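You operate a simulated robot arm through the tools that you are given. There is no shell and no other tool.

Carry out the task below with a simulated robot arm. There is one attempt and no reset: what you move stays moved.

TASK
Pack the large grey tin on the cream table top. At the end: the yellow spool from the cream table top is in the large grey tin; the green bottle stands on top of the blue sponge; the red puck is in the large grey tin; the blue small roll from the cream table top is on the pink flat box; whatever was shut is shut again. Leave all else as you found it, and nothing knocked over.

The check looks at the end state, three seconds after you hand in, the way a careful person would. Anything else that was tipped, shoved, dropped, spilled or broken makes it a failure.

THE ROBOT
A 7-joint arm with a two-finger gripper, fixed in place. Base frame: the origin is at the foot of the arm, x ahead of it, y to its left, z up; the work surface is at about z = 0.74. Units: m, rad, N and s.
With the tool pointing down near the work surface it reaches from about 0.32 to 0.72 m from the base axis. Its first joint turns from -1.152 to 1.152 rad. Payload 2.45 kg.
The tool frame sits at the grasp point between the pads (the TCP): z along the fingers, y along the line on which they close. The tips reach 0.026 m beyond it. The gripper opens to 0.096 m. The gripper's body begins 0.069 m behind the TCP.
Orientation is that of the tool frame in the base frame, as a unit quaternion [w, x, y, z]. With the fingers straight down and closing along the base's y, the tool's x points along the base's -x, its y along +y and its z along -z.

THE INTERFACE
- The arm moves only by the tool apply_moves. Its argument "series" is a list of rows, each a list of 6 numbers: the shift along the base's x, y, z in cm, then the turn, a rotation vector about the base's x, y, z in rad. In form: [[x, y, z, ax, ay, az], ...]. A call has 1 to 20 rows; each row shifts and turns the commanded pose from where the row before left it. "hand" is the finger opening in cm, from 0 to 9.6, set as the call begins (left out, the last holds). Each row takes 0.2 s and may step no farther than 0.05 m and 0.15 rad from the row before; otherwise, or with a gripper value out of range, the whole call is refused. A pose out of reach is approached as far as the arm can. The call stops where the force on the tool passes 40 N (or 10 N more than at its start, if that is more) or the arm is blocked; 0.2 s more then pass. The fingers move at their own pace and stop on an object; they squeeze with about 41 N. The grip force told is the motor's: it shows also when the fingers shut on nothing. Time passes only in rows, and 0.2 s behind the last, so rows that do not move let the fingers close. It gives the time, the measured TCP pose, the force on the tool (base axes), the opening and the grip force at its end, in the units of the frame above (readings bear some noise), with the torque about the TCP (base axes, N m) and any sound that the robot's microphone picked up.
- Cameras (640 x 400 px; columns grow to the right, rows downward): "scene" is fixed at [0.171, -0.4113, 1.404]; the picture's right is [0.63, -0.78, 0.00], its down [-0.59, -0.47, -0.66] and it looks along [0.51, 0.41, -0.76] (base axes); focal length 330 px, centre (320, 200). "wrist" rides on the gripper at [0.082, 0.003, -0.098] in the tool frame; the picture's right is [-0.04, 1.00, 0.00], its down [-0.73, -0.03, -0.68] and it looks along [-0.68, -0.03, 0.73] (tool axes); focal length 256 px, centre (320, 200). There is no depth. A picture from a camera that has moved, and an enlarged one, comes with that camera's place and axes in the base frame and with its lens.
- snapshot(camera): a new picture of that camera. It takes no simulated time.
- enlarge(camera, box): a new picture of the part [left, top, right, bottom] of that camera's present view, enlarged. It takes no simulated time.
- job_done(): hands the job in; it is judged then, once.

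Nothing tells you positions but the pictures and the camera data. Unless the task says otherwise, let go and move clear before handing in.

The tools are called after "Emit:" by a JSON object that holds its "api" and its "payload". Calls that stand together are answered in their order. apply_moves: Moves the arm, as the interface text tells. Its arguments: {"type":"object","properties":{"series":{"type":"array","items":{"type":"array","items":{"type":"number"}}},"hand":{"type":"number"}},"required":["series"]} The other tools are called the same way: snapshot (camera) takes a picture; enlarge (camera, box) takes an enlarged picture of a part of a camera's view; job_done () hands the job in.

At the start:

```text
clock: 0.0
position: [0.393, 0.1074, 1.0689]
tcp_rot: [-0.001, 0.0, 1.0, 0.001]
ft_force: [0.6, 0.9, 0.0]
ft_torque: [0.02, 0.01, 0.01]
width: 0.0958
finger_force: 0.0
```

scene: 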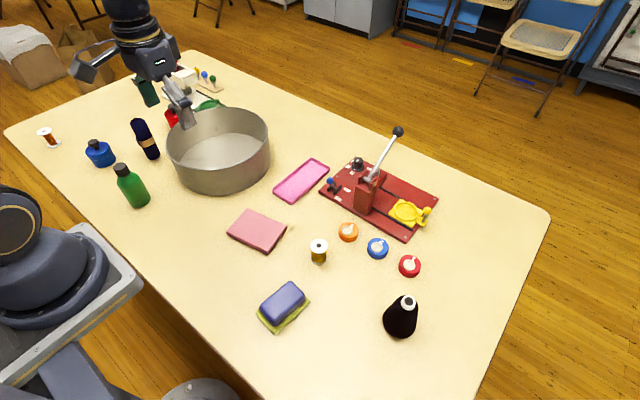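
wrist: 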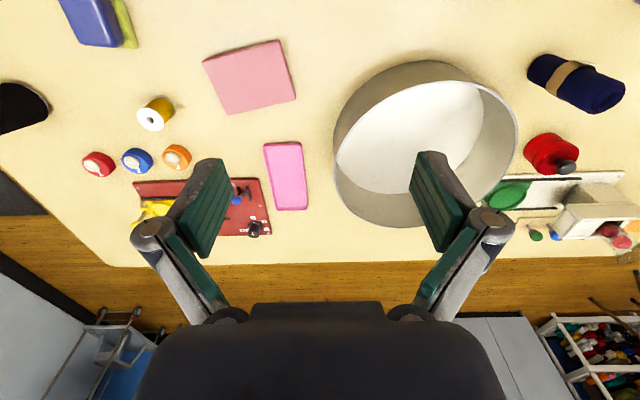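

I see a large open grey tin, a pink flat box, a pink cloth/pad, a blue sponge with yellow-green base, bottles, spools and a red toggle press. I'll look closer before moving.

Emit:
{"api": "enlarge", "payload": {"camera": "scene", "box": [0, 50, 240, 200]}}

Emit:
{"api": "enlarge", "payload": {"camera": "scene", "box": [220, 140, 460, 290]}}

Emit:
{"api": "enlarge", "payload": {"camera": "scene", "box": [240, 250, 480, 400]}}

Emit:
{"api": "enlarge", "payload": {"camera": "wrist", "box": [400, 30, 640, 260]}}

Emit:
{"api": "enlarge", "payload": {"camera": "wrist", "box": [0, 0, 320, 260]}}

```text
2.67 times, centred on (120, 125) of scene
camera zoom: at [0.171, -0.4113, 1.404], right [0.63, -0.78, 0.0], down [-0.59, -0.47, -0.66], along [0.51, 0.41, -0.76], focal length 879 px, centre (853, 400)
```

zoom: 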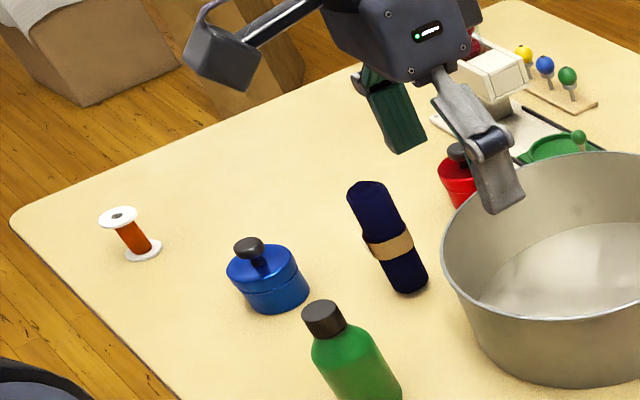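

```text
2.67 times, centred on (340, 215) of scene
camera zoom: at [0.171, -0.4113, 1.404], right [0.63, -0.78, 0.0], down [-0.59, -0.47, -0.66], along [0.51, 0.41, -0.76], focal length 879 px, centre (267, 160)
```

zoom: 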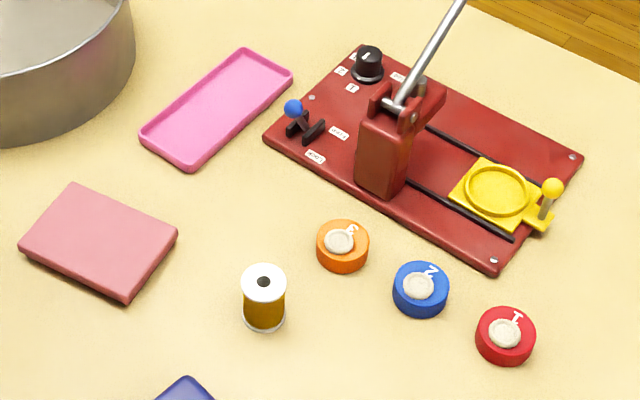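

```text
2.67 times, centred on (360, 325) of scene
camera zoom: at [0.171, -0.4113, 1.404], right [0.63, -0.78, 0.0], down [-0.59, -0.47, -0.66], along [0.51, 0.41, -0.76], focal length 879 px, centre (213, -133)
```

zoom: 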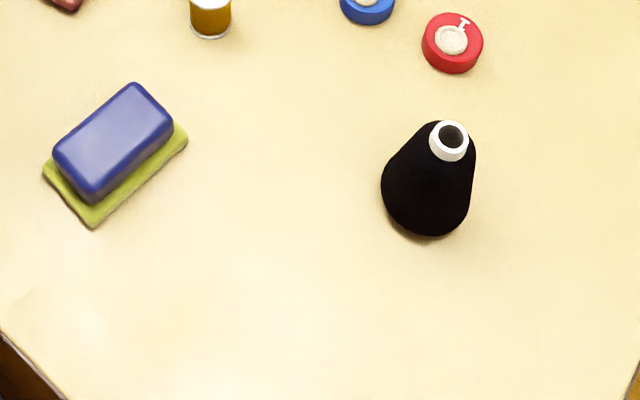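

```text
1.74 times, centred on (520, 145) of wrist
camera zoom: at [0.3106, 0.1117, 1.1686], right [0.04, 1.0, 0.0], down [0.73, -0.03, 0.68], along [0.68, -0.03, -0.73], focal length 445 px, centre (-28, 296)
```

zoom: 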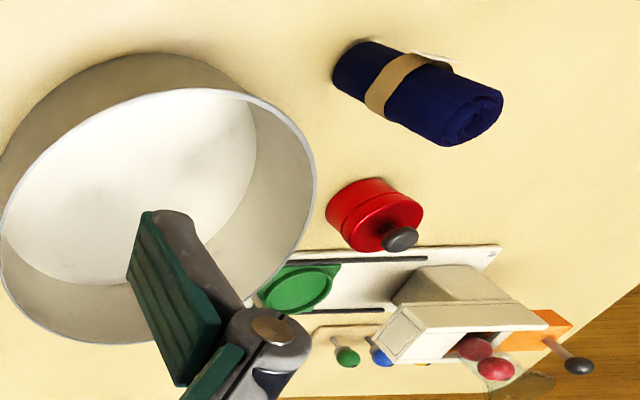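

```text
1.54 times, centred on (160, 130) of wrist
camera zoom: at [0.3106, 0.1117, 1.1686], right [0.04, 1.0, 0.0], down [0.73, -0.03, 0.68], along [0.68, -0.03, -0.73], focal length 394 px, centre (566, 308)
```

zoom: 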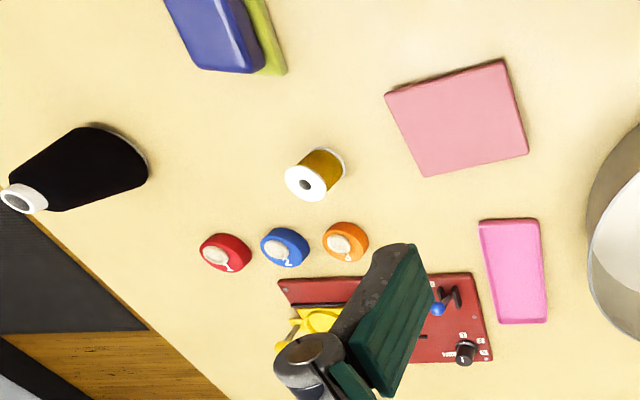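

The navy banded roll stands near (0.44, 0.44), the green bottle near (0.31, 0.31), the sponge near (0.33, -0.19), the yellow spool near (0.48, -0.16) and the red puck near (0.58, -0.34). I'll move the wrist camera to resolve which pink object is the flat box and what the white device is.

Emit:
{"api": "apply_moves", "payload": {"series": [[-3, -4, 0, 0, 0, 0], [-3, -4, 0, 0, 0, 0], [-2, -3, 0, 0, 0, 0], [0, 0, 0, 0, 0, 0]]}}

Emit:
{"api": "snapshot", "payload": {"camera": "wrist"}}

Emit:
{"api": "snapshot", "payload": {"camera": "scene"}}

```text
clock: 1.0
position: [0.3092, -0.0049, 1.0688]
tcp_rot: [0.0, 0.0, 1.0, 0.0]
ft_force: [-0.3, 0.3, -0.3]
ft_torque: [-0.02, -0.04, 0.01]
width: 0.0959
finger_force: 0.0
```

```text
taken
camera wrist: at [0.227, -0.0002, 1.1677], right [0.04, 1.0, 0.0], down [0.73, -0.03, 0.68], along [0.68, -0.03, -0.73], focal length 256 px, centre (320, 200)
```

wrist: 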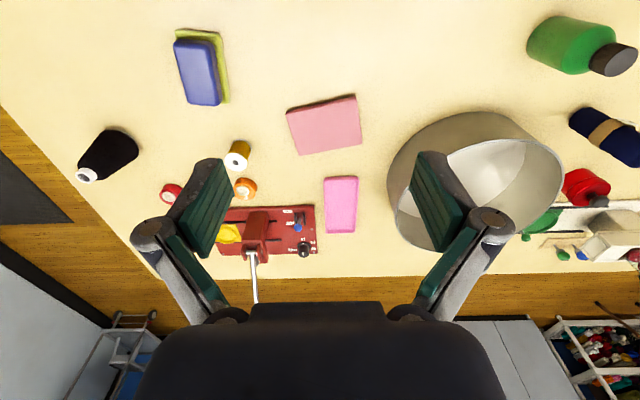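

```text
taken
```

scene: 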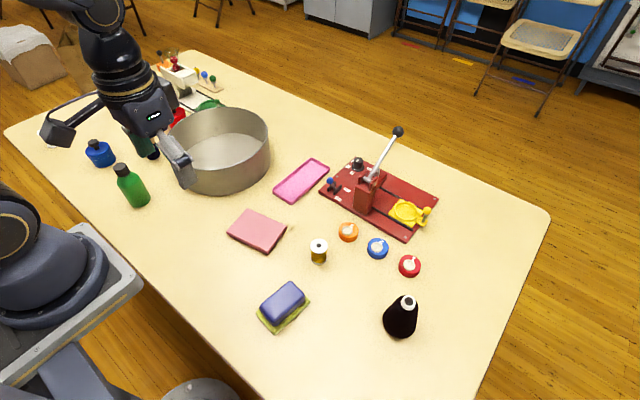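

Emit:
{"api": "enlarge", "payload": {"camera": "wrist", "box": [260, 70, 400, 250]}}

Emit:
{"api": "enlarge", "payload": {"camera": "wrist", "box": [380, 90, 580, 260]}}

Emit:
{"api": "enlarge", "payload": {"camera": "scene", "box": [140, 40, 280, 200]}}

Emit:
{"api": "enlarge", "payload": {"camera": "scene", "box": [220, 150, 340, 260]}}

```text
2.22 times, centred on (330, 160) of wrist
camera zoom: at [0.227, -0.0002, 1.1677], right [0.04, 1.0, 0.0], down [0.73, -0.03, 0.68], along [0.68, -0.03, -0.73], focal length 569 px, centre (298, 289)
```

zoom: 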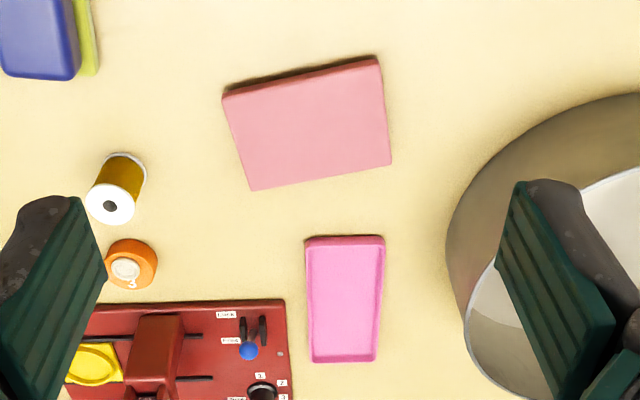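

```text
2.35 times, centred on (480, 175) of wrist
camera zoom: at [0.227, -0.0002, 1.1677], right [0.04, 1.0, 0.0], down [0.73, -0.03, 0.68], along [0.68, -0.03, -0.73], focal length 602 px, centre (-56, 259)
```

zoom: 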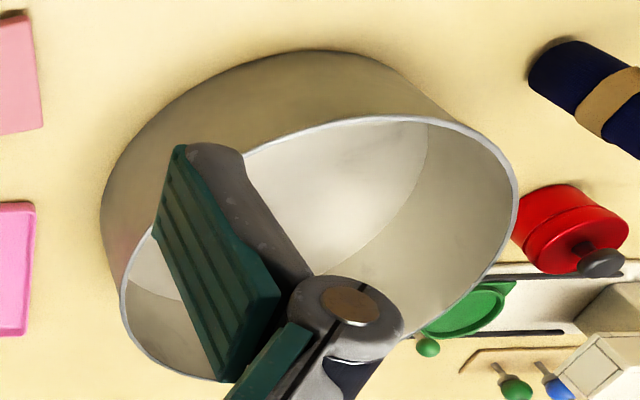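

```text
2.50 times, centred on (210, 120) of scene
camera zoom: at [0.1709, -0.4113, 1.404], right [0.63, -0.78, 0.0], down [-0.59, -0.47, -0.66], along [0.51, 0.41, -0.76], focal length 824 px, centre (595, 400)
```

zoom: 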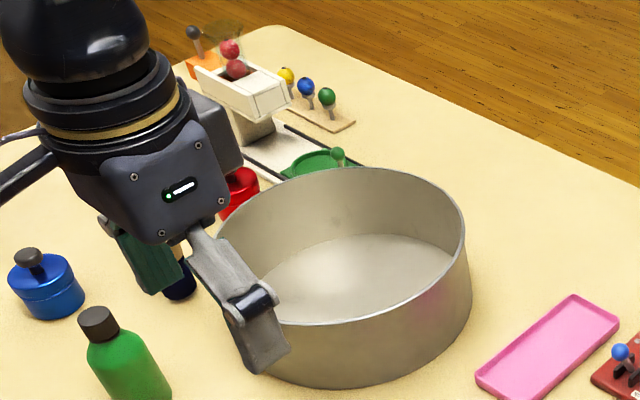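

```text
3.64 times, centred on (280, 205) of scene
camera zoom: at [0.1709, -0.4113, 1.404], right [0.63, -0.78, 0.0], down [-0.59, -0.47, -0.66], along [0.51, 0.41, -0.76], focal length 1198 px, centre (466, 182)
```

zoom: 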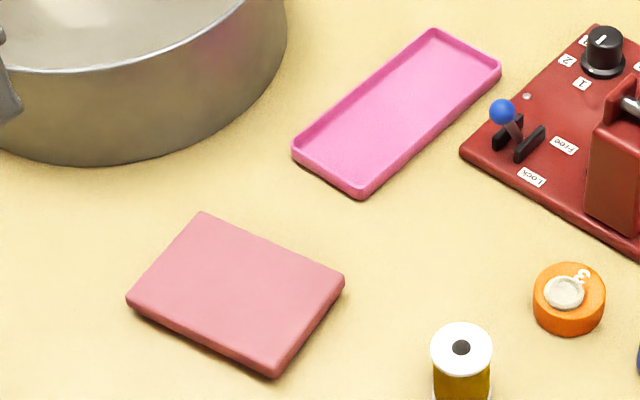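

The rose block is the only plain flat box (the magenta item is an open tray), and the tin is open and empty. I place the spool at (0.475, -0.159), about 6 cm tall, and I'm moving above it to check alignment.

Emit:
{"api": "apply_moves", "payload": {"series": [[2.8, -2.57, -2.5, 0, 0, 0], [2.8, -2.57, -2.5, 0, 0, 0], [2.8, -2.57, -2.5, 0, 0, 0], [2.8, -2.57, -2.5, 0, 0, 0], [2.8, -2.57, -2.5, 0, 0, 0], [2.6, -2.57, -2.5, 0, 0, 0], [0, 0, 0, 0, 0, 0]], "hand": 7.5}}

Emit:
{"api": "snapshot", "payload": {"camera": "wrist"}}

Emit:
{"api": "snapshot", "payload": {"camera": "scene"}}

```text
clock: 2.6
position: [0.4774, -0.1588, 0.9214]
tcp_rot: [0.0, -0.001, 1.0, 0.0]
ft_force: [0.3, -0.3, -0.2]
ft_torque: [0.0, -0.04, -0.02]
width: 0.0747
finger_force: 0.1
```

```text
taken
camera wrist: at [0.3956, -0.1547, 1.0199], right [0.04, 1.0, 0.0], down [0.73, -0.03, 0.68], along [0.68, -0.03, -0.73], focal length 256 px, centre (320, 200)
```

wrist: 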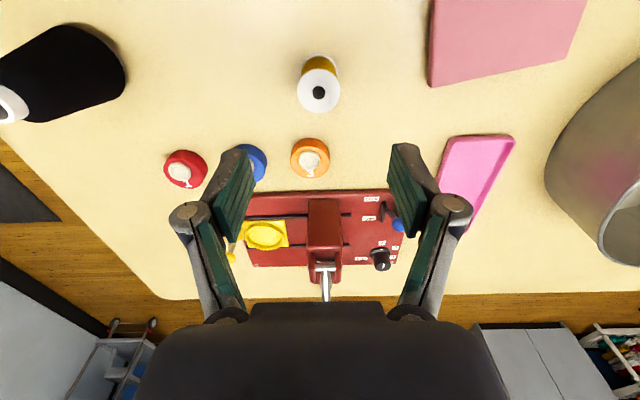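

```text
taken
```

scene: 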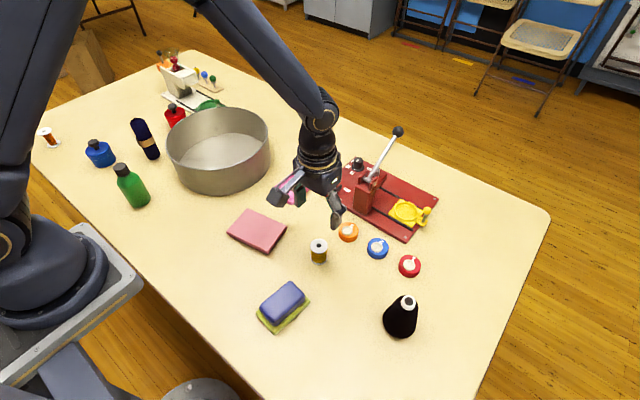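

The spool sits centred under the gripper at (0.477, -0.159). I'll go straight down and close on it.

Emit:
{"api": "apply_moves", "payload": {"series": [[0, 0, -4, 0, 0, 0], [0, 0, -4, 0, 0, 0], [0, 0, -4, 0, 0, 0], [0, 0, -2.4, 0, 0, 0], [0, 0, 0, 0, 0, 0]]}}

Emit:
{"api": "apply_moves", "payload": {"series": [[0, 0, 0, 0, 0, 0], [0, 0, 0, 0, 0, 0], [0, 0, 0, 0, 0, 0], [0, 0, 0, 0, 0, 0]], "hand": 2.0}}

Emit:
{"api": "snapshot", "payload": {"camera": "scene"}}

Emit:
{"api": "snapshot", "payload": {"camera": "wrist"}}

```text
clock: 3.8
position: [0.4785, -0.1573, 0.7783]
tcp_rot: [0.0, 0.001, 1.0, 0.0]
ft_force: [1.1, 1.3, -0.3]
ft_torque: [-0.03, -0.01, 0.02]
width: 0.075
finger_force: 0.1
```

```text
clock: 4.8
position: [0.4792, -0.1584, 0.778]
tcp_rot: [0.0, -0.001, 1.0, 0.0]
ft_force: [-0.1, 0.5, 0.8]
ft_torque: [0.0, 0.01, -0.04]
width: 0.0355
finger_force: 41.1
```

```text
taken
```

scene: 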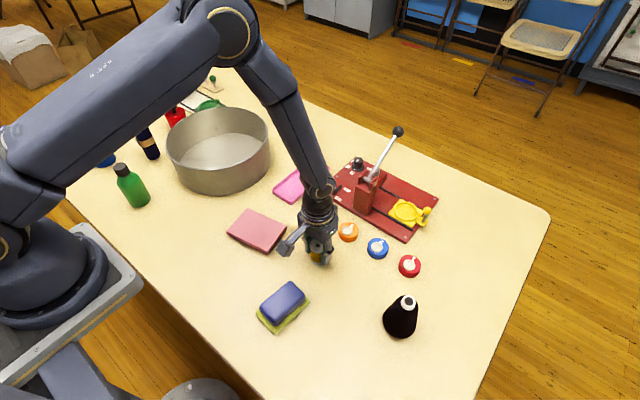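

```text
taken
camera wrist: at [0.3964, -0.154, 0.8767], right [0.04, 1.0, 0.0], down [0.73, -0.03, 0.68], along [0.68, -0.03, -0.73], focal length 256 px, centre (320, 200)
```

wrist: 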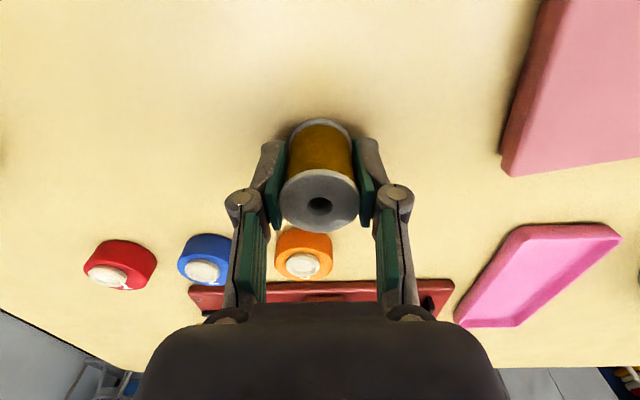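

The spool is held (opening 3.6 cm). I'll lift it clear and carry it over toward the tin, then check where the rim is.

Emit:
{"api": "apply_moves", "payload": {"series": [[0, 0, 4, 0, 0, 0], [0, 0, 5, 0, 0, 0], [0, 0, 5, 0, 0, 0], [0, 2, 4, 0, 0, 0], [0.5, 4.5, 1, 0, 0, 0], [0.5, 4.5, 0, 0, 0, 0], [0.5, 4.5, 0, 0, 0, 0], [0.5, 4.5, 0, 0, 0, 0], [0.5, 4.5, 0, 0, 0, 0], [0.5, 4.5, 0, 0, 0, 0], [0.5, 4.5, 0, 0, 0, 0], [0, 2, 0, 0, 0, 0], [0, 0, 0, 0, 0, 0]]}}

Emit:
{"api": "snapshot", "payload": {"camera": "wrist"}}

Emit:
{"api": "snapshot", "payload": {"camera": "scene"}}

```text
clock: 7.6
position: [0.5132, 0.1991, 0.9656]
tcp_rot: [0.0, 0.001, 1.0, 0.0]
ft_force: [0.4, -0.3, 0.2]
ft_torque: [0.01, 0.03, 0.03]
width: 0.035
finger_force: 41.2
```

```text
taken
camera wrist: at [0.4303, 0.2031, 1.0642], right [0.04, 1.0, 0.0], down [0.73, -0.03, 0.68], along [0.68, -0.03, -0.73], focal length 256 px, centre (320, 200)
```

wrist: 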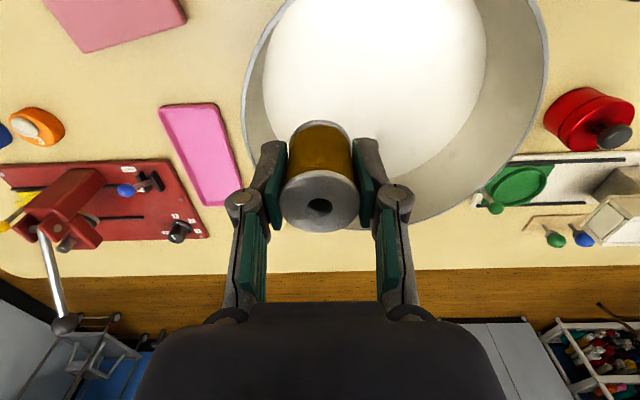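

```text
taken
```

scene: 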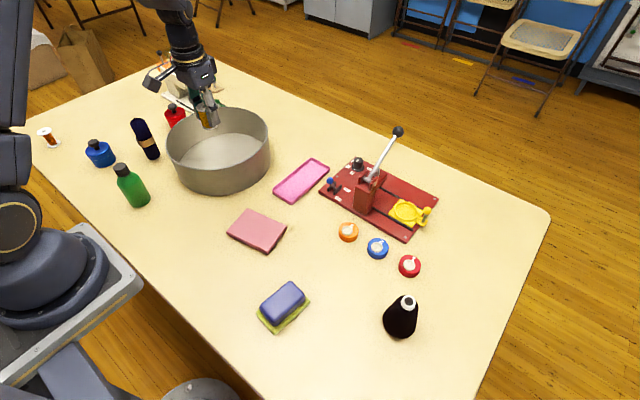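

The tin centre is near (0.55, 0.255) with a radius of about 0.13. I'll put the spool at about (0.55, 0.215) to leave room for the puck, lowering it to the floor.

Emit:
{"api": "apply_moves", "payload": {"series": [[3.7, 1.6, 0, 0, 0, 0], [0, 0, -4, 0, 0, 0], [0, 0, -4, 0, 0, 0], [0, 0, -4, 0, 0, 0], [0, 0, -3, 0, 0, 0], [0, 0, -1.8, 0, 0, 0], [0, 0, 0, 0, 0, 0]]}}

Emit:
{"api": "snapshot", "payload": {"camera": "wrist"}}

Emit:
{"api": "enlarge", "payload": {"camera": "scene", "box": [140, 60, 300, 210]}}

```text
clock: 9.2
position: [0.5517, 0.2159, 0.7967]
tcp_rot: [-0.001, 0.0, 1.0, 0.0]
ft_force: [0.8, 0.2, 1.0]
ft_torque: [-0.03, 0.0, -0.01]
width: 0.0354
finger_force: 41.3
```

```text
taken
camera wrist: at [0.4686, 0.2188, 0.8951], right [0.04, 1.0, 0.0], down [0.73, -0.03, 0.68], along [0.68, -0.03, -0.73], focal length 256 px, centre (320, 200)
```

wrist: 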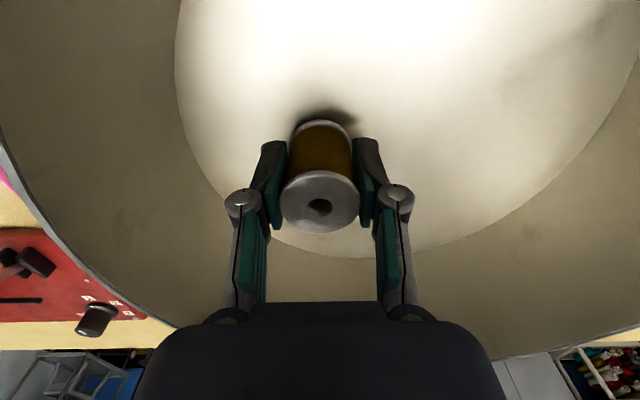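

```text
2.67 times, centred on (220, 135) of scene
camera zoom: at [0.171, -0.4113, 1.404], right [0.63, -0.78, 0.0], down [-0.59, -0.47, -0.66], along [0.51, 0.41, -0.76], focal length 879 px, centre (587, 373)
```

zoom: 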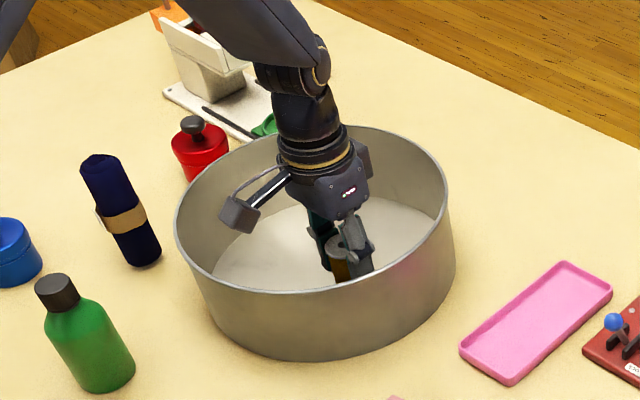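

The spool hangs just over the tin floor, well away from the walls. I'll lower in small steps to contact, then release.

Emit:
{"api": "apply_moves", "payload": {"series": [[0, 0, -0.6, 0, 0, 0], [0, 0, -0.3, 0, 0, 0], [0, 0, -0.3, 0, 0, 0], [0, 0, -0.2, 0, 0, 0], [0, 0, 0, 0, 0, 0]]}}

```text
clock: 10.4
position: [0.5512, 0.2139, 0.7834]
tcp_rot: [0.0, 0.0, 1.0, 0.0]
ft_force: [0.0, -0.5, -0.4]
ft_torque: [0.02, 0.01, 0.01]
width: 0.0355
finger_force: 40.8
```

Emit:
{"api": "apply_moves", "payload": {"series": [[0, 0, -0.2, 0, 0, 0], [0, 0, 0, 0, 0, 0]]}}

Emit:
{"api": "enlarge", "payload": {"camera": "wrist", "box": [240, 80, 400, 240]}}

```text
clock: 11.0
position: [0.5515, 0.2131, 0.7823]
tcp_rot: [-0.001, 0.0, 1.0, -0.001]
ft_force: [-3.1, -3.4, 10.4]
ft_torque: [-0.18, 0.1, -0.01]
width: 0.0355
finger_force: 41.0
```

```text
2.50 times, centred on (320, 160) of wrist
camera zoom: at [0.4681, 0.2185, 0.8805], right [0.04, 1.0, 0.0], down [0.73, -0.03, 0.68], along [0.68, -0.03, -0.73], focal length 640 px, centre (320, 300)
```

zoom: 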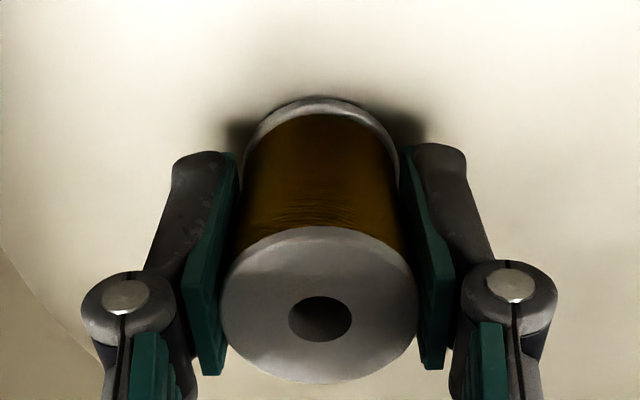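

The spool has touched the floor (about 10 N up). I'll open the fingers and rise straight up.

Emit:
{"api": "apply_moves", "payload": {"series": [[0, 0, 0, 0, 0, 0], [0, 0, 0, 0, 0, 0], [0, 0, 0, 0, 0, 0]], "hand": 6.5}}

Emit:
{"api": "apply_moves", "payload": {"series": [[0, 0, 3, 0, 0, 0], [0, 0, 4, 0, 0, 0], [0, 0, 5, 0, 0, 0], [0, 0, 5, 0, 0, 0], [0, 0, 3, 0, 0, 0], [0, 0, 0, 0, 0, 0]]}}

Emit:
{"api": "snapshot", "payload": {"camera": "wrist"}}

```text
clock: 11.8
position: [0.5501, 0.2135, 0.7806]
tcp_rot: [0.0, 0.0, 1.0, 0.0]
ft_force: [0.5, 0.3, -0.7]
ft_torque: [0.02, -0.01, 0.02]
width: 0.0649
finger_force: 0.1
```

```text
clock: 13.2
position: [0.5487, 0.2121, 0.9824]
tcp_rot: [0.0, 0.0, 1.0, 0.0]
ft_force: [0.6, -0.4, 0.4]
ft_torque: [0.01, 0.03, -0.04]
width: 0.0648
finger_force: 0.2
```

```text
taken
camera wrist: at [0.4657, 0.216, 1.081], right [0.04, 1.0, 0.0], down [0.73, -0.03, 0.68], along [0.68, -0.03, -0.73], focal length 256 px, centre (320, 200)
```

wrist: 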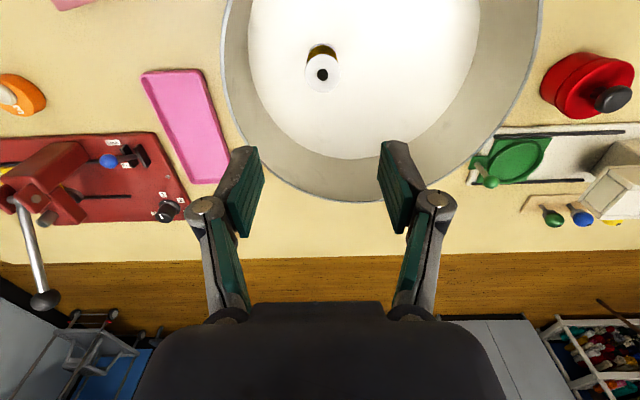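

The spool is standing in the tin. Next is the red puck near (0.578, -0.332); I'll travel high over to it.

Emit:
{"api": "apply_moves", "payload": {"series": [[0.2, -4.9, 0, 0, 0, 0], [0.2, -4.9, 0, 0, 0, 0], [0.2, -4.9, 0, 0, 0, 0], [0.2, -4.9, 0, 0, 0, 0], [0.2, -4.9, 0, 0, 0, 0], [0.2, -4.9, 0, 0, 0, 0], [0.3, -4.9, 0, 0, 0, 0], [0.3, -4.9, 0, 0, 0, 0], [0.3, -4.9, 0, 0, 0, 0], [0.4, -4.9, 0, 0, 0, 0], [0.4, -4.9, 0, 0, 0, 0], [0, -0.5, -4.5, 0, 0, 0], [0, 0, -3, 0, 0, 0], [0, 0, 0, 0, 0, 0]]}}

Emit:
{"api": "snapshot", "payload": {"camera": "wrist"}}

Emit:
{"api": "snapshot", "payload": {"camera": "scene"}}

```text
clock: 16.2
position: [0.5788, -0.3301, 0.9062]
tcp_rot: [0.0, 0.0, 1.0, 0.0]
ft_force: [0.2, 0.7, 0.8]
ft_torque: [0.0, 0.0, -0.01]
width: 0.0651
finger_force: 0.1
```

```text
taken
camera wrist: at [0.4953, -0.3255, 1.0055], right [0.04, 1.0, 0.0], down [0.73, -0.03, 0.68], along [0.68, -0.03, -0.73], focal length 256 px, centre (320, 200)
```

wrist: 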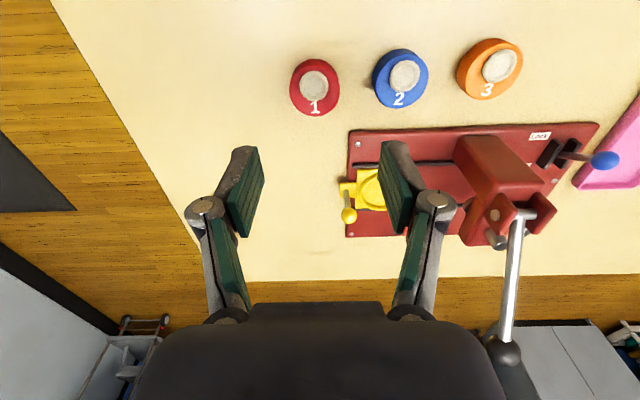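

```text
taken
```

scene: 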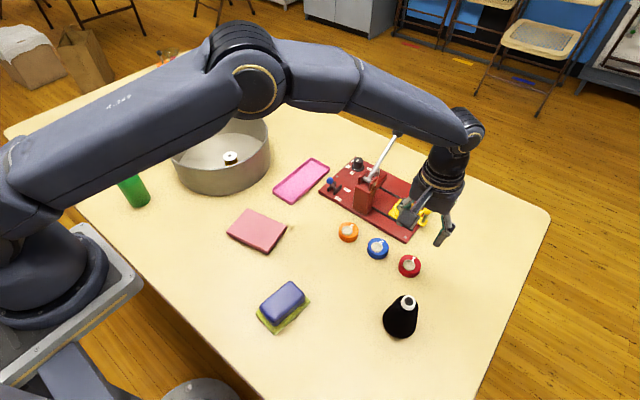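

The red "1" puck's centre is at about (0.577, -0.334). I'll nudge 4 mm sideways, descend with the fingers either side, and grip.

Emit:
{"api": "apply_moves", "payload": {"series": [[-0.1, -0.4, -3, 0, 0, 0], [0, 0, -4, 0, 0, 0], [0, 0, -3, 0, 0, 0], [0, 0, -2, 0, 0, 0], [0, 0, -1.0, 0, 0, 0], [0, 0, 0, 0, 0, 0]]}}

Emit:
{"api": "snapshot", "payload": {"camera": "wrist"}}

```text
clock: 17.6
position: [0.5812, -0.3344, 0.7752]
tcp_rot: [0.0, 0.0, 1.0, 0.0]
ft_force: [0.4, 0.4, -0.1]
ft_torque: [0.02, 0.0, 0.01]
width: 0.0651
finger_force: 0.0
```

```text
taken
camera wrist: at [0.4979, -0.33, 0.8739], right [0.04, 1.0, 0.0], down [0.73, -0.03, 0.68], along [0.68, -0.03, -0.73], focal length 256 px, centre (320, 200)
```

wrist: 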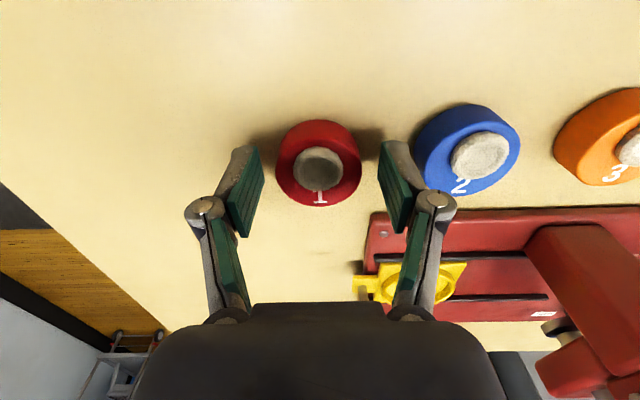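

The puck is between the pads with clearance to the blue puck. I'll trim 2 mm back, lower slightly, and close.

Emit:
{"api": "apply_moves", "payload": {"series": [[-0.2, 0, -0.3, 0, 0, 0], [0, 0, 0, 0, 0, 0]]}}

Emit:
{"api": "apply_moves", "payload": {"series": [[0, 0, 0, 0, 0, 0], [0, 0, 0, 0, 0, 0], [0, 0, 0, 0, 0, 0], [0, 0, 0, 0, 0, 0]], "hand": 2.5}}

Emit:
{"api": "snapshot", "payload": {"camera": "wrist"}}

```text
clock: 18.2
position: [0.5777, -0.3339, 0.7734]
tcp_rot: [0.0, -0.001, 1.0, 0.0]
ft_force: [1.0, -0.3, -0.4]
ft_torque: [-0.01, -0.02, 0.02]
width: 0.0651
finger_force: 0.0
```

```text
clock: 19.2
position: [0.5795, -0.3332, 0.7737]
tcp_rot: [0.0, 0.0, 1.0, 0.001]
ft_force: [-0.3, -0.7, 3.5]
ft_torque: [-0.03, 0.02, -0.01]
width: 0.0459
finger_force: 41.4
```

```text
taken
camera wrist: at [0.4954, -0.3298, 0.8719], right [0.04, 1.0, 0.0], down [0.73, -0.03, 0.68], along [0.68, -0.03, -0.73], focal length 256 px, centre (320, 200)
```

wrist: 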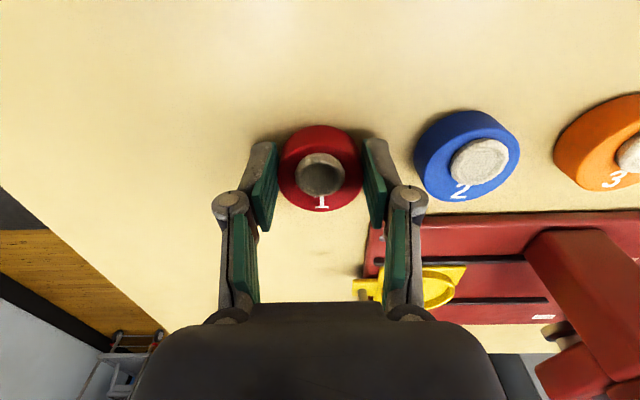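

The puck is held (4.6 cm). I'll lift and carry it back over the tin.

Emit:
{"api": "apply_moves", "payload": {"series": [[0, 0, 2, 0, 0, 0], [0, 0, 4, 0, 0, 0], [0, 0, 5, 0, 0, 0], [0, 0, 5, 0, 0, 0], [0, 0, 4.5, 0, 0, 0], [-0.2, 4.9, 0, 0, 0, 0], [-0.2, 4.9, 0, 0, 0, 0], [-0.2, 4.9, 0, 0, 0, 0], [-0.2, 4.9, 0, 0, 0, 0], [-0.2, 4.9, 0, 0, 0, 0], [-0.2, 4.9, 0, 0, 0, 0], [-0.2, 4.9, 0, 0, 0, 0], [-0.2, 4.9, 0, 0, 0, 0], [-0.2, 4.9, 0, 0, 0, 0], [-0.2, 4.9, 0, 0, 0, 0], [-0.2, 4.9, 0, 0, 0, 0], [-0.2, 4.9, 0, 0, 0, 0], [-0.2, 4.9, 0, 0, 0, 0], [0, 0, 0, 0, 0, 0]]}}

Emit:
{"api": "snapshot", "payload": {"camera": "wrist"}}

Emit:
{"api": "snapshot", "payload": {"camera": "scene"}}

```text
clock: 23.2
position: [0.5513, 0.3035, 0.9795]
tcp_rot: [0.0, 0.0, 1.0, 0.0]
ft_force: [0.6, 0.3, -1.5]
ft_torque: [-0.03, -0.03, 0.01]
width: 0.046
finger_force: 41.0
```

```text
taken
camera wrist: at [0.4664, 0.307, 1.0772], right [0.04, 1.0, 0.0], down [0.73, -0.03, 0.68], along [0.68, -0.03, -0.73], focal length 256 px, centre (320, 200)
```

wrist: 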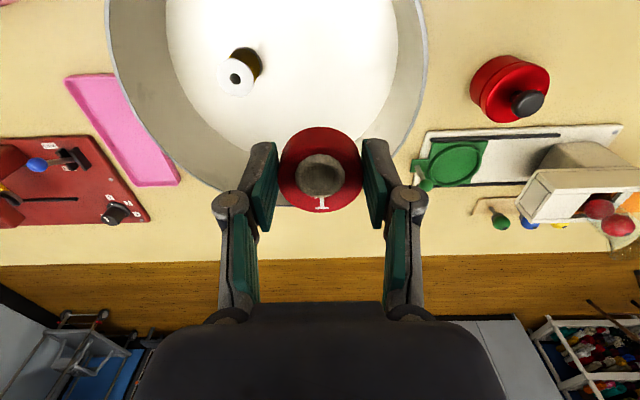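

```text
taken
```

scene: 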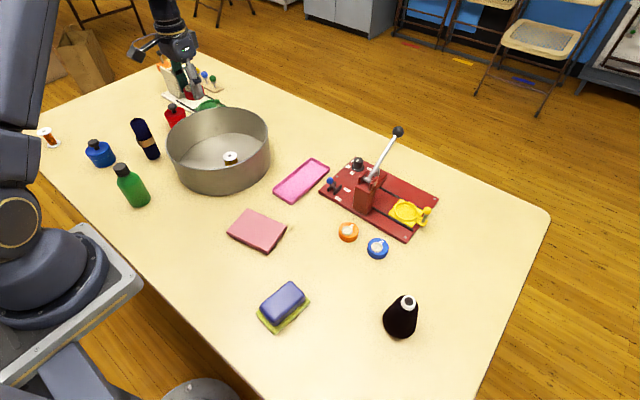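

The puck is over the tin's right half, clear of the spool. I'll lower it to the floor.

Emit:
{"api": "apply_moves", "payload": {"series": [[0.4, 0.2, -4, 0, 0, 0], [0, 0, -4, 0, 0, 0], [0, 0, -4, 0, 0, 0], [0, 0, -4, 0, 0, 0], [0, 0, -3, 0, 0, 0], [0, 0, -0.5, 0, 0, 0], [0, 0, -0.2, 0, 0, 0], [0, 0, 0, 0, 0, 0]]}}

Emit:
{"api": "snapshot", "payload": {"camera": "wrist"}}

```text
clock: 25.0
position: [0.556, 0.3038, 0.78]
tcp_rot: [0.0, -0.001, 1.0, 0.0]
ft_force: [0.4, 0.0, -0.8]
ft_torque: [0.0, -0.01, 0.01]
width: 0.0457
finger_force: 40.5
```

```text
taken
camera wrist: at [0.4738, 0.3088, 0.8784], right [0.04, 1.0, 0.0], down [0.73, -0.03, 0.68], along [0.68, -0.03, -0.73], focal length 256 px, centre (320, 200)
```

wrist: 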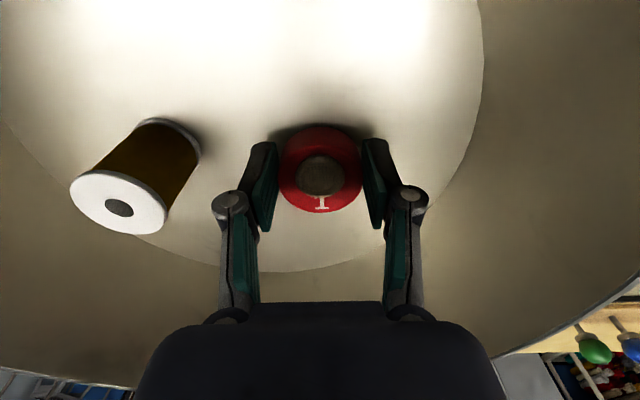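

Emit:
{"api": "apply_moves", "payload": {"series": [[0, 0, -0.2, 0, 0, 0], [0, 0, 0, 0, 0, 0]]}}

```text
clock: 25.6
position: [0.5554, 0.3056, 0.7782]
tcp_rot: [0.0, 0.0, 1.0, 0.0]
ft_force: [-0.1, -0.3, -0.8]
ft_torque: [-0.01, -0.01, 0.02]
width: 0.0459
finger_force: 40.7
```

The puck is within a millimetre or two of the floor. One more small step, then I'll release and rise.

Emit:
{"api": "apply_moves", "payload": {"series": [[0, 0, -0.15, 0, 0, 0], [0, 0, 0, 0, 0, 0]]}}

Emit:
{"api": "apply_moves", "payload": {"series": [[0, 0, 0, 0, 0, 0], [0, 0, 0, 0, 0, 0], [0, 0, 0, 0, 0, 0]], "hand": 6.5}}

Emit:
{"api": "apply_moves", "payload": {"series": [[0, 0, 3, 0, 0, 0], [0, 0, 4, 0, 0, 0], [0, 0, 5, 0, 0, 0], [0, 0, 5, 0, 0, 0], [0, 0, 5, 0, 0, 0], [0, 0, 0, 0, 0, 0]]}}

Emit:
{"api": "snapshot", "payload": {"camera": "wrist"}}

```text
clock: 26.2
position: [0.5548, 0.3045, 0.7764]
tcp_rot: [0.0, 0.0, 1.0, 0.001]
ft_force: [-0.2, 1.0, 1.6]
ft_torque: [0.02, -0.06, 0.01]
width: 0.0459
finger_force: 41.1
```

```text
clock: 27.0
position: [0.5561, 0.305, 0.7771]
tcp_rot: [0.0, 0.0, 1.0, 0.0]
ft_force: [0.0, -0.1, -0.3]
ft_torque: [-0.01, 0.07, -0.03]
width: 0.0652
finger_force: 0.1
```

```text
clock: 28.4
position: [0.5557, 0.3063, 0.9988]
tcp_rot: [0.0, 0.0, 1.0, 0.0]
ft_force: [0.7, 0.0, 0.9]
ft_torque: [0.0, 0.01, 0.0]
width: 0.065
finger_force: 0.0
```

```text
taken
camera wrist: at [0.4726, 0.3094, 1.0969], right [0.04, 1.0, 0.0], down [0.73, -0.03, 0.68], along [0.68, -0.03, -0.73], focal length 256 px, centre (320, 200)
```

wrist: 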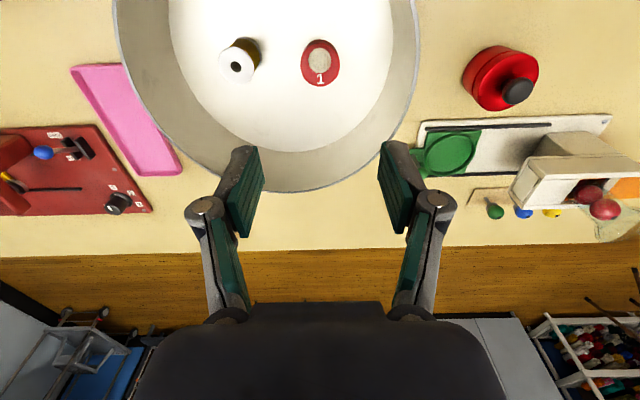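

Spool and puck are both in the tin. Next is the navy roll; I'll move above about (0.435, 0.44) to check it.

Emit:
{"api": "apply_moves", "payload": {"series": [[-2.4, 2.7, 1, 0, 0, 0], [-2.4, 2.7, 1, 0, 0, 0], [-2.4, 2.7, 0, 0, 0, 0], [-2.4, 2.7, 0, 0, 0, 0], [-2.4, 2.7, 0, 0, 0, 0], [0, 0, 0, 0, 0, 0]], "hand": 9.0}}

Emit:
{"api": "snapshot", "payload": {"camera": "wrist"}}

Emit:
{"api": "enlarge", "payload": {"camera": "scene", "box": [30, 80, 210, 230]}}

```text
clock: 29.8
position: [0.4379, 0.4412, 1.0204]
tcp_rot: [0.001, 0.0, 1.0, 0.0]
ft_force: [-0.1, -0.8, -0.1]
ft_torque: [0.0, 0.04, -0.04]
width: 0.0902
finger_force: 0.1
```

```text
taken
camera wrist: at [0.3558, 0.4462, 1.1184], right [0.04, 1.0, 0.0], down [0.73, -0.03, 0.68], along [0.68, -0.03, -0.73], focal length 256 px, centre (320, 200)
```

wrist: 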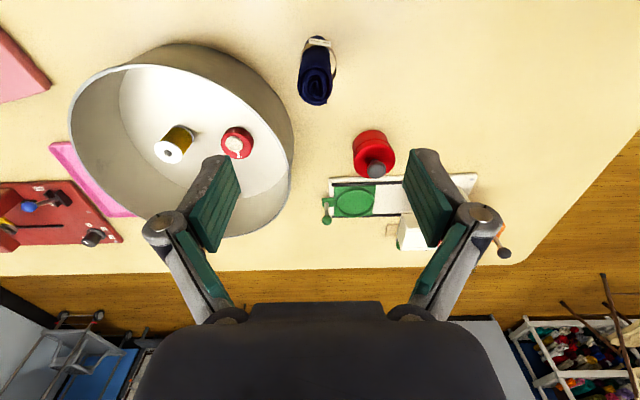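

```text
2.67 times, centred on (120, 155) of scene
camera zoom: at [0.171, -0.4113, 1.404], right [0.63, -0.78, 0.0], down [-0.59, -0.47, -0.66], along [0.51, 0.41, -0.76], focal length 879 px, centre (853, 320)
```

zoom: 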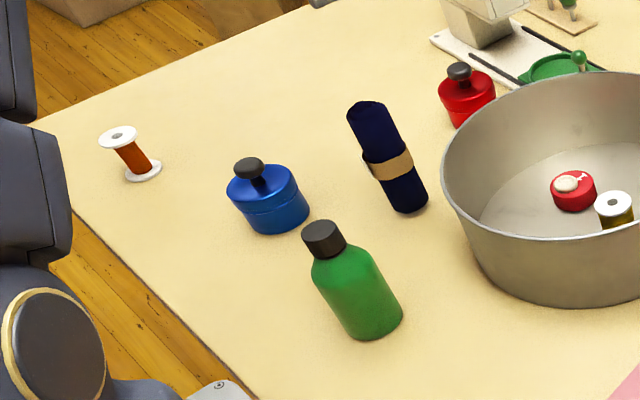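

Emit:
{"api": "enlarge", "payload": {"camera": "wrist", "box": [270, 20, 370, 120]}}

```text
4.00 times, centred on (320, 70) of wrist
camera zoom: at [0.3558, 0.4462, 1.1184], right [0.04, 1.0, 0.0], down [0.73, -0.03, 0.68], along [0.68, -0.03, -0.73], focal length 1024 px, centre (320, 720)
```

zoom: 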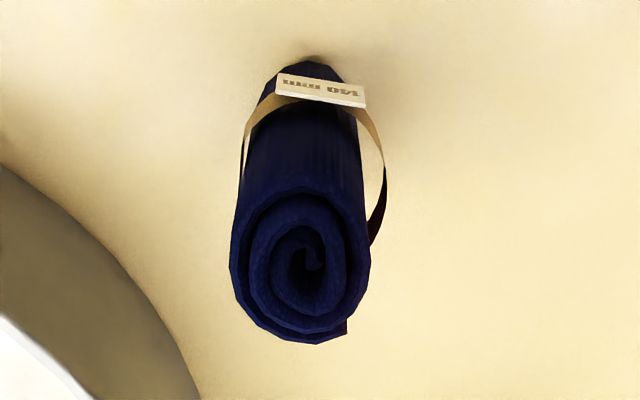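

The roll stands upright at about (0.441, 0.438), roughly 3.4 cm thick and 12–14 cm tall, with a loose paper band around its lower-middle. I'll descend partway and check the height relation before gripping above the band.

Emit:
{"api": "apply_moves", "payload": {"series": [[0.3, -0.3, -3, 0, 0, 0], [0, 0, -4, 0, 0, 0], [0, 0, -3, 0, 0, 0], [0, 0, 0, 0, 0, 0]], "hand": 7.0}}

Emit:
{"api": "snapshot", "payload": {"camera": "wrist"}}

Emit:
{"api": "enlarge", "payload": {"camera": "scene", "box": [90, 70, 210, 190]}}

```text
clock: 30.8
position: [0.4417, 0.4372, 0.9177]
tcp_rot: [0.0, 0.0, 1.0, 0.0]
ft_force: [0.2, 0.2, 0.1]
ft_torque: [-0.01, -0.03, 0.0]
width: 0.0699
finger_force: 0.0
```

```text
taken
camera wrist: at [0.3604, 0.4418, 1.016], right [0.04, 1.0, 0.0], down [0.73, -0.03, 0.68], along [0.68, -0.03, -0.73], focal length 256 px, centre (320, 200)
```

wrist: 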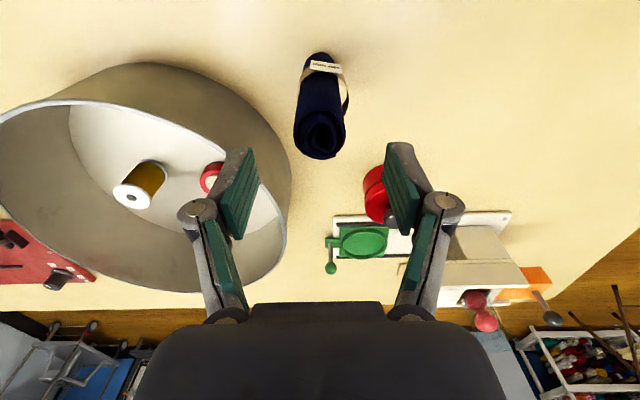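

```text
3.33 times, centred on (150, 130) of scene
camera zoom: at [0.171, -0.4113, 1.404], right [0.63, -0.78, 0.0], down [-0.59, -0.47, -0.66], along [0.51, 0.41, -0.76], focal length 1098 px, centre (887, 433)
```

zoom: 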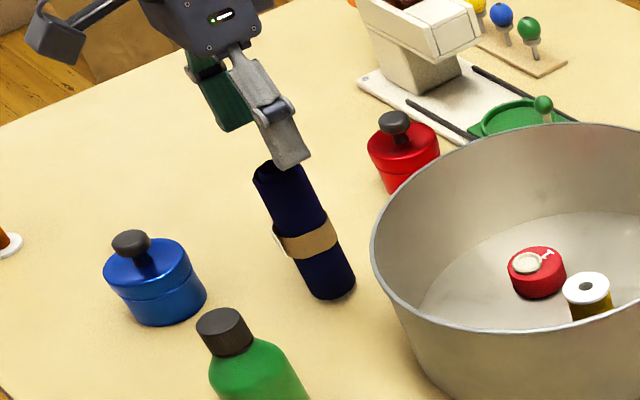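

The roll's top is at z ≈ 0.855 and the band's upper edge around 0.80. I'll grip with tips just above the band (TCP 0.837).

Emit:
{"api": "apply_moves", "payload": {"series": [[0.4, 0.1, 0, 0, 0, 0], [0, 0, -3, 0, 0, 0], [0, 0, -3, 0, 0, 0], [0, 0, -2.1, 0, 0, 0], [0, 0, 0, 0, 0, 0]]}}

Emit:
{"api": "snapshot", "payload": {"camera": "wrist"}}

Emit:
{"api": "enlarge", "payload": {"camera": "scene", "box": [90, 70, 210, 190]}}

```text
clock: 32.0
position: [0.4416, 0.4395, 0.8357]
tcp_rot: [0.0, 0.0, 1.0, 0.001]
ft_force: [-0.3, 0.0, 0.0]
ft_torque: [0.0, -0.04, -0.04]
width: 0.07
finger_force: 0.2
```

```text
taken
camera wrist: at [0.3597, 0.4432, 0.9346], right [0.04, 1.0, 0.0], down [0.73, -0.03, 0.68], along [0.68, -0.03, -0.73], focal length 256 px, centre (320, 200)
```

wrist: 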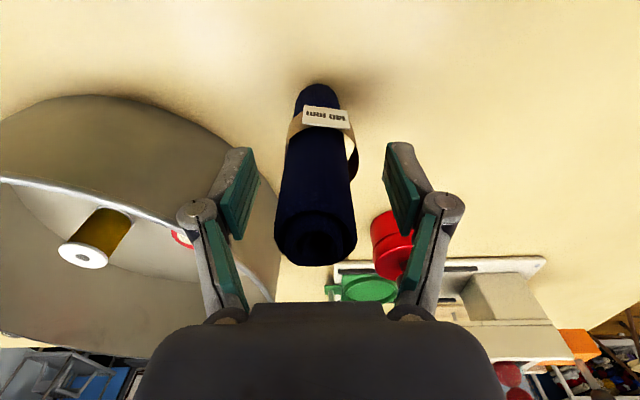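

```text
3.33 times, centred on (150, 130) of scene
camera zoom: at [0.171, -0.4113, 1.404], right [0.63, -0.78, 0.0], down [-0.59, -0.47, -0.66], along [0.51, 0.41, -0.76], focal length 1098 px, centre (887, 433)
```

zoom: 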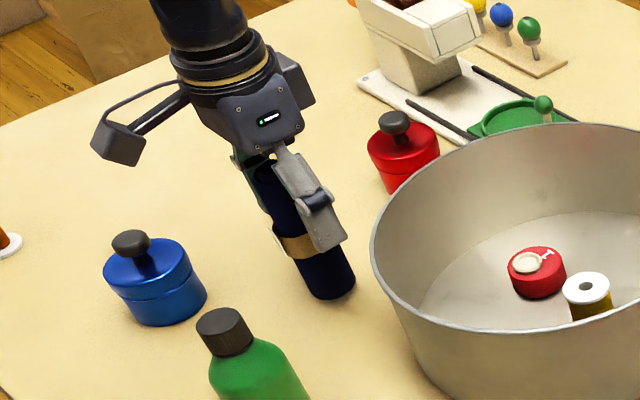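

The band's top edge works out at about 0.812, so I'll raise 1 cm to grip only the roll above it, then close.

Emit:
{"api": "apply_moves", "payload": {"series": [[0.2, -0.1, 1.0, 0, 0, 0], [0, 0, 0, 0, 0, 0]]}}

Emit:
{"api": "apply_moves", "payload": {"series": [[0, 0, 0, 0, 0, 0], [0, 0, 0, 0, 0, 0], [0, 0, 0, 0, 0, 0], [0, 0, 0, 0, 0, 0], [0, 0, 0, 0, 0, 0]], "hand": 2.0}}

Emit:
{"api": "snapshot", "payload": {"camera": "wrist"}}

Emit:
{"api": "enlarge", "payload": {"camera": "scene", "box": [90, 70, 210, 190]}}

```text
clock: 32.6
position: [0.4439, 0.4385, 0.8475]
tcp_rot: [-0.001, 0.0, 1.0, 0.0]
ft_force: [0.5, -0.7, 0.2]
ft_torque: [-0.05, 0.02, 0.0]
width: 0.0698
finger_force: 0.0
```

```text
clock: 33.8
position: [0.444, 0.4386, 0.8463]
tcp_rot: [0.0, 0.001, 1.0, 0.0]
ft_force: [0.6, 0.3, 2.5]
ft_torque: [-0.04, 0.04, -0.04]
width: 0.0385
finger_force: 41.1
```

```text
taken
camera wrist: at [0.3611, 0.4428, 0.9454], right [0.04, 1.0, 0.0], down [0.73, -0.03, 0.68], along [0.68, -0.03, -0.73], focal length 256 px, centre (320, 200)
```

wrist: 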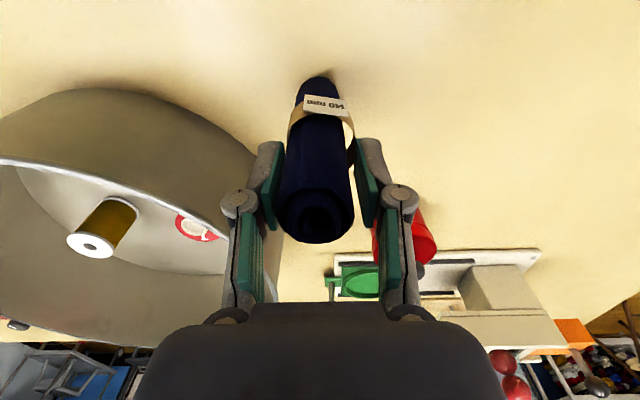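

```text
3.33 times, centred on (150, 130) of scene
camera zoom: at [0.1709, -0.4113, 1.404], right [0.63, -0.78, 0.0], down [-0.59, -0.47, -0.66], along [0.51, 0.41, -0.76], focal length 1098 px, centre (887, 433)
```

zoom: 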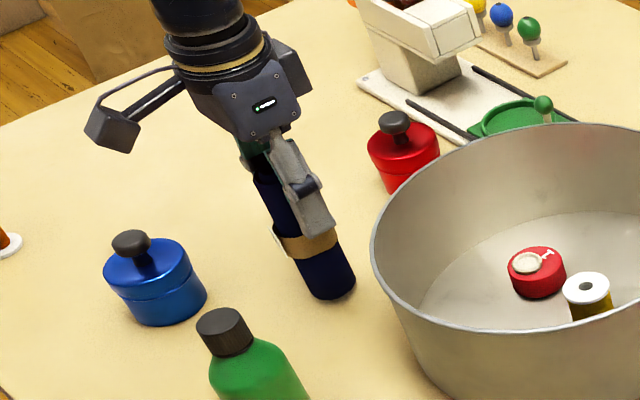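

The roll is gripped at 3.85 cm. I'll lift it well above the tin rim and carry it toward the pink flat box near (0.44, 0.0).

Emit:
{"api": "apply_moves", "payload": {"series": [[0, 0, 1, 0, 0, 0], [0, 0, 3, 0, 0, 0], [0, 0, 4, 0, 0, 0], [0, 0, 4.5, 0, 0, 0], [0, 0, 4.5, 0, 0, 0], [0, -4, 0, 0, 0, 0], [0, -4.5, 0, 0, 0, 0], [0, -4.5, 0, 0, 0, 0], [0, -4.5, 0, 0, 0, 0], [0, -4.5, 0, 0, 0, 0], [0, -4.5, 0, 0, 0, 0], [0, -4.5, 0, 0, 0, 0], [0, -4.5, 0, 0, 0, 0], [0, -4.5, 0, 0, 0, 0], [0, -3.5, 0, 0, 0, 0], [0, 0, 0, 0, 0, 0]]}}

Emit:
{"api": "snapshot", "payload": {"camera": "wrist"}}

Emit:
{"api": "snapshot", "payload": {"camera": "scene"}}

```text
clock: 37.2
position: [0.4439, 0.0001, 1.0136]
tcp_rot: [0.001, 0.0, 1.0, 0.0]
ft_force: [0.6, -0.2, 0.4]
ft_torque: [0.03, -0.02, -0.03]
width: 0.0386
finger_force: 40.8
```

```text
taken
camera wrist: at [0.3614, 0.0039, 1.1133], right [0.04, 1.0, 0.0], down [0.73, -0.03, 0.68], along [0.68, -0.03, -0.73], focal length 256 px, centre (320, 200)
```

wrist: 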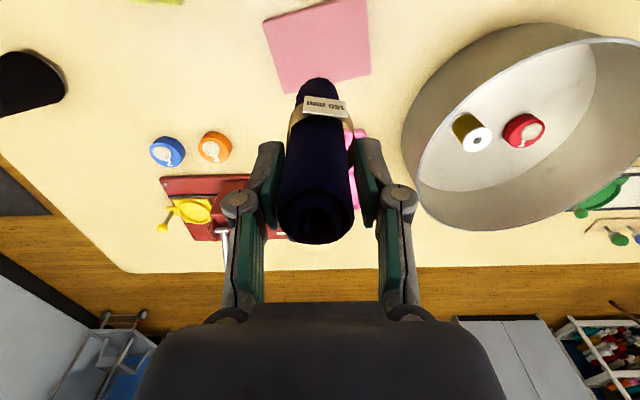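

```text
taken
```

scene: 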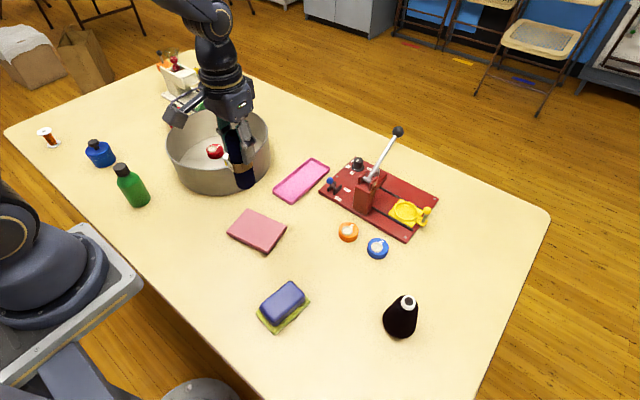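

The pink flat box centre works out at (0.44, 0.00), about 8 × 12 cm, directly below. I'll lower most of the way and check.

Emit:
{"api": "apply_moves", "payload": {"series": [[-0.3, 0, -3, 0, 0, 0], [0, 0, -3.5, 0, 0, 0], [0, 0, -3.5, 0, 0, 0], [0, 0, -2.4, 0, 0, 0], [0, 0, 0, 0, 0, 0]]}}

Emit:
{"api": "snapshot", "payload": {"camera": "wrist"}}

Emit:
{"api": "enlarge", "payload": {"camera": "scene", "box": [190, 130, 310, 270]}}

```text
clock: 38.4
position: [0.4414, -0.0003, 0.8911]
tcp_rot: [-0.001, 0.001, 1.0, 0.0]
ft_force: [0.4, 0.6, -0.9]
ft_torque: [0.01, 0.02, -0.01]
width: 0.0383
finger_force: 40.4
```

```text
taken
camera wrist: at [0.358, 0.0044, 0.9905], right [0.04, 1.0, 0.0], down [0.73, -0.03, 0.68], along [0.68, -0.03, -0.73], focal length 256 px, centre (320, 200)
```

wrist: 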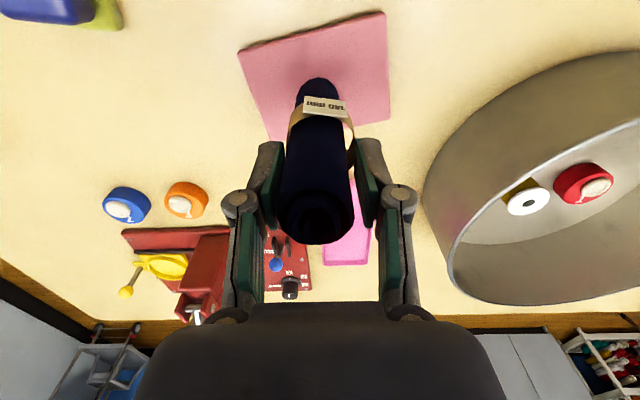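

```text
2.86 times, centred on (250, 200) of scene
camera zoom: at [0.171, -0.4113, 1.404], right [0.63, -0.78, 0.0], down [-0.59, -0.47, -0.66], along [0.51, 0.41, -0.76], focal length 941 px, centre (520, 200)
```

zoom: 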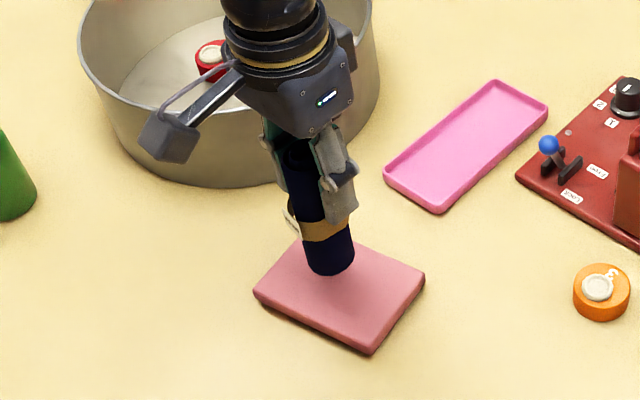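

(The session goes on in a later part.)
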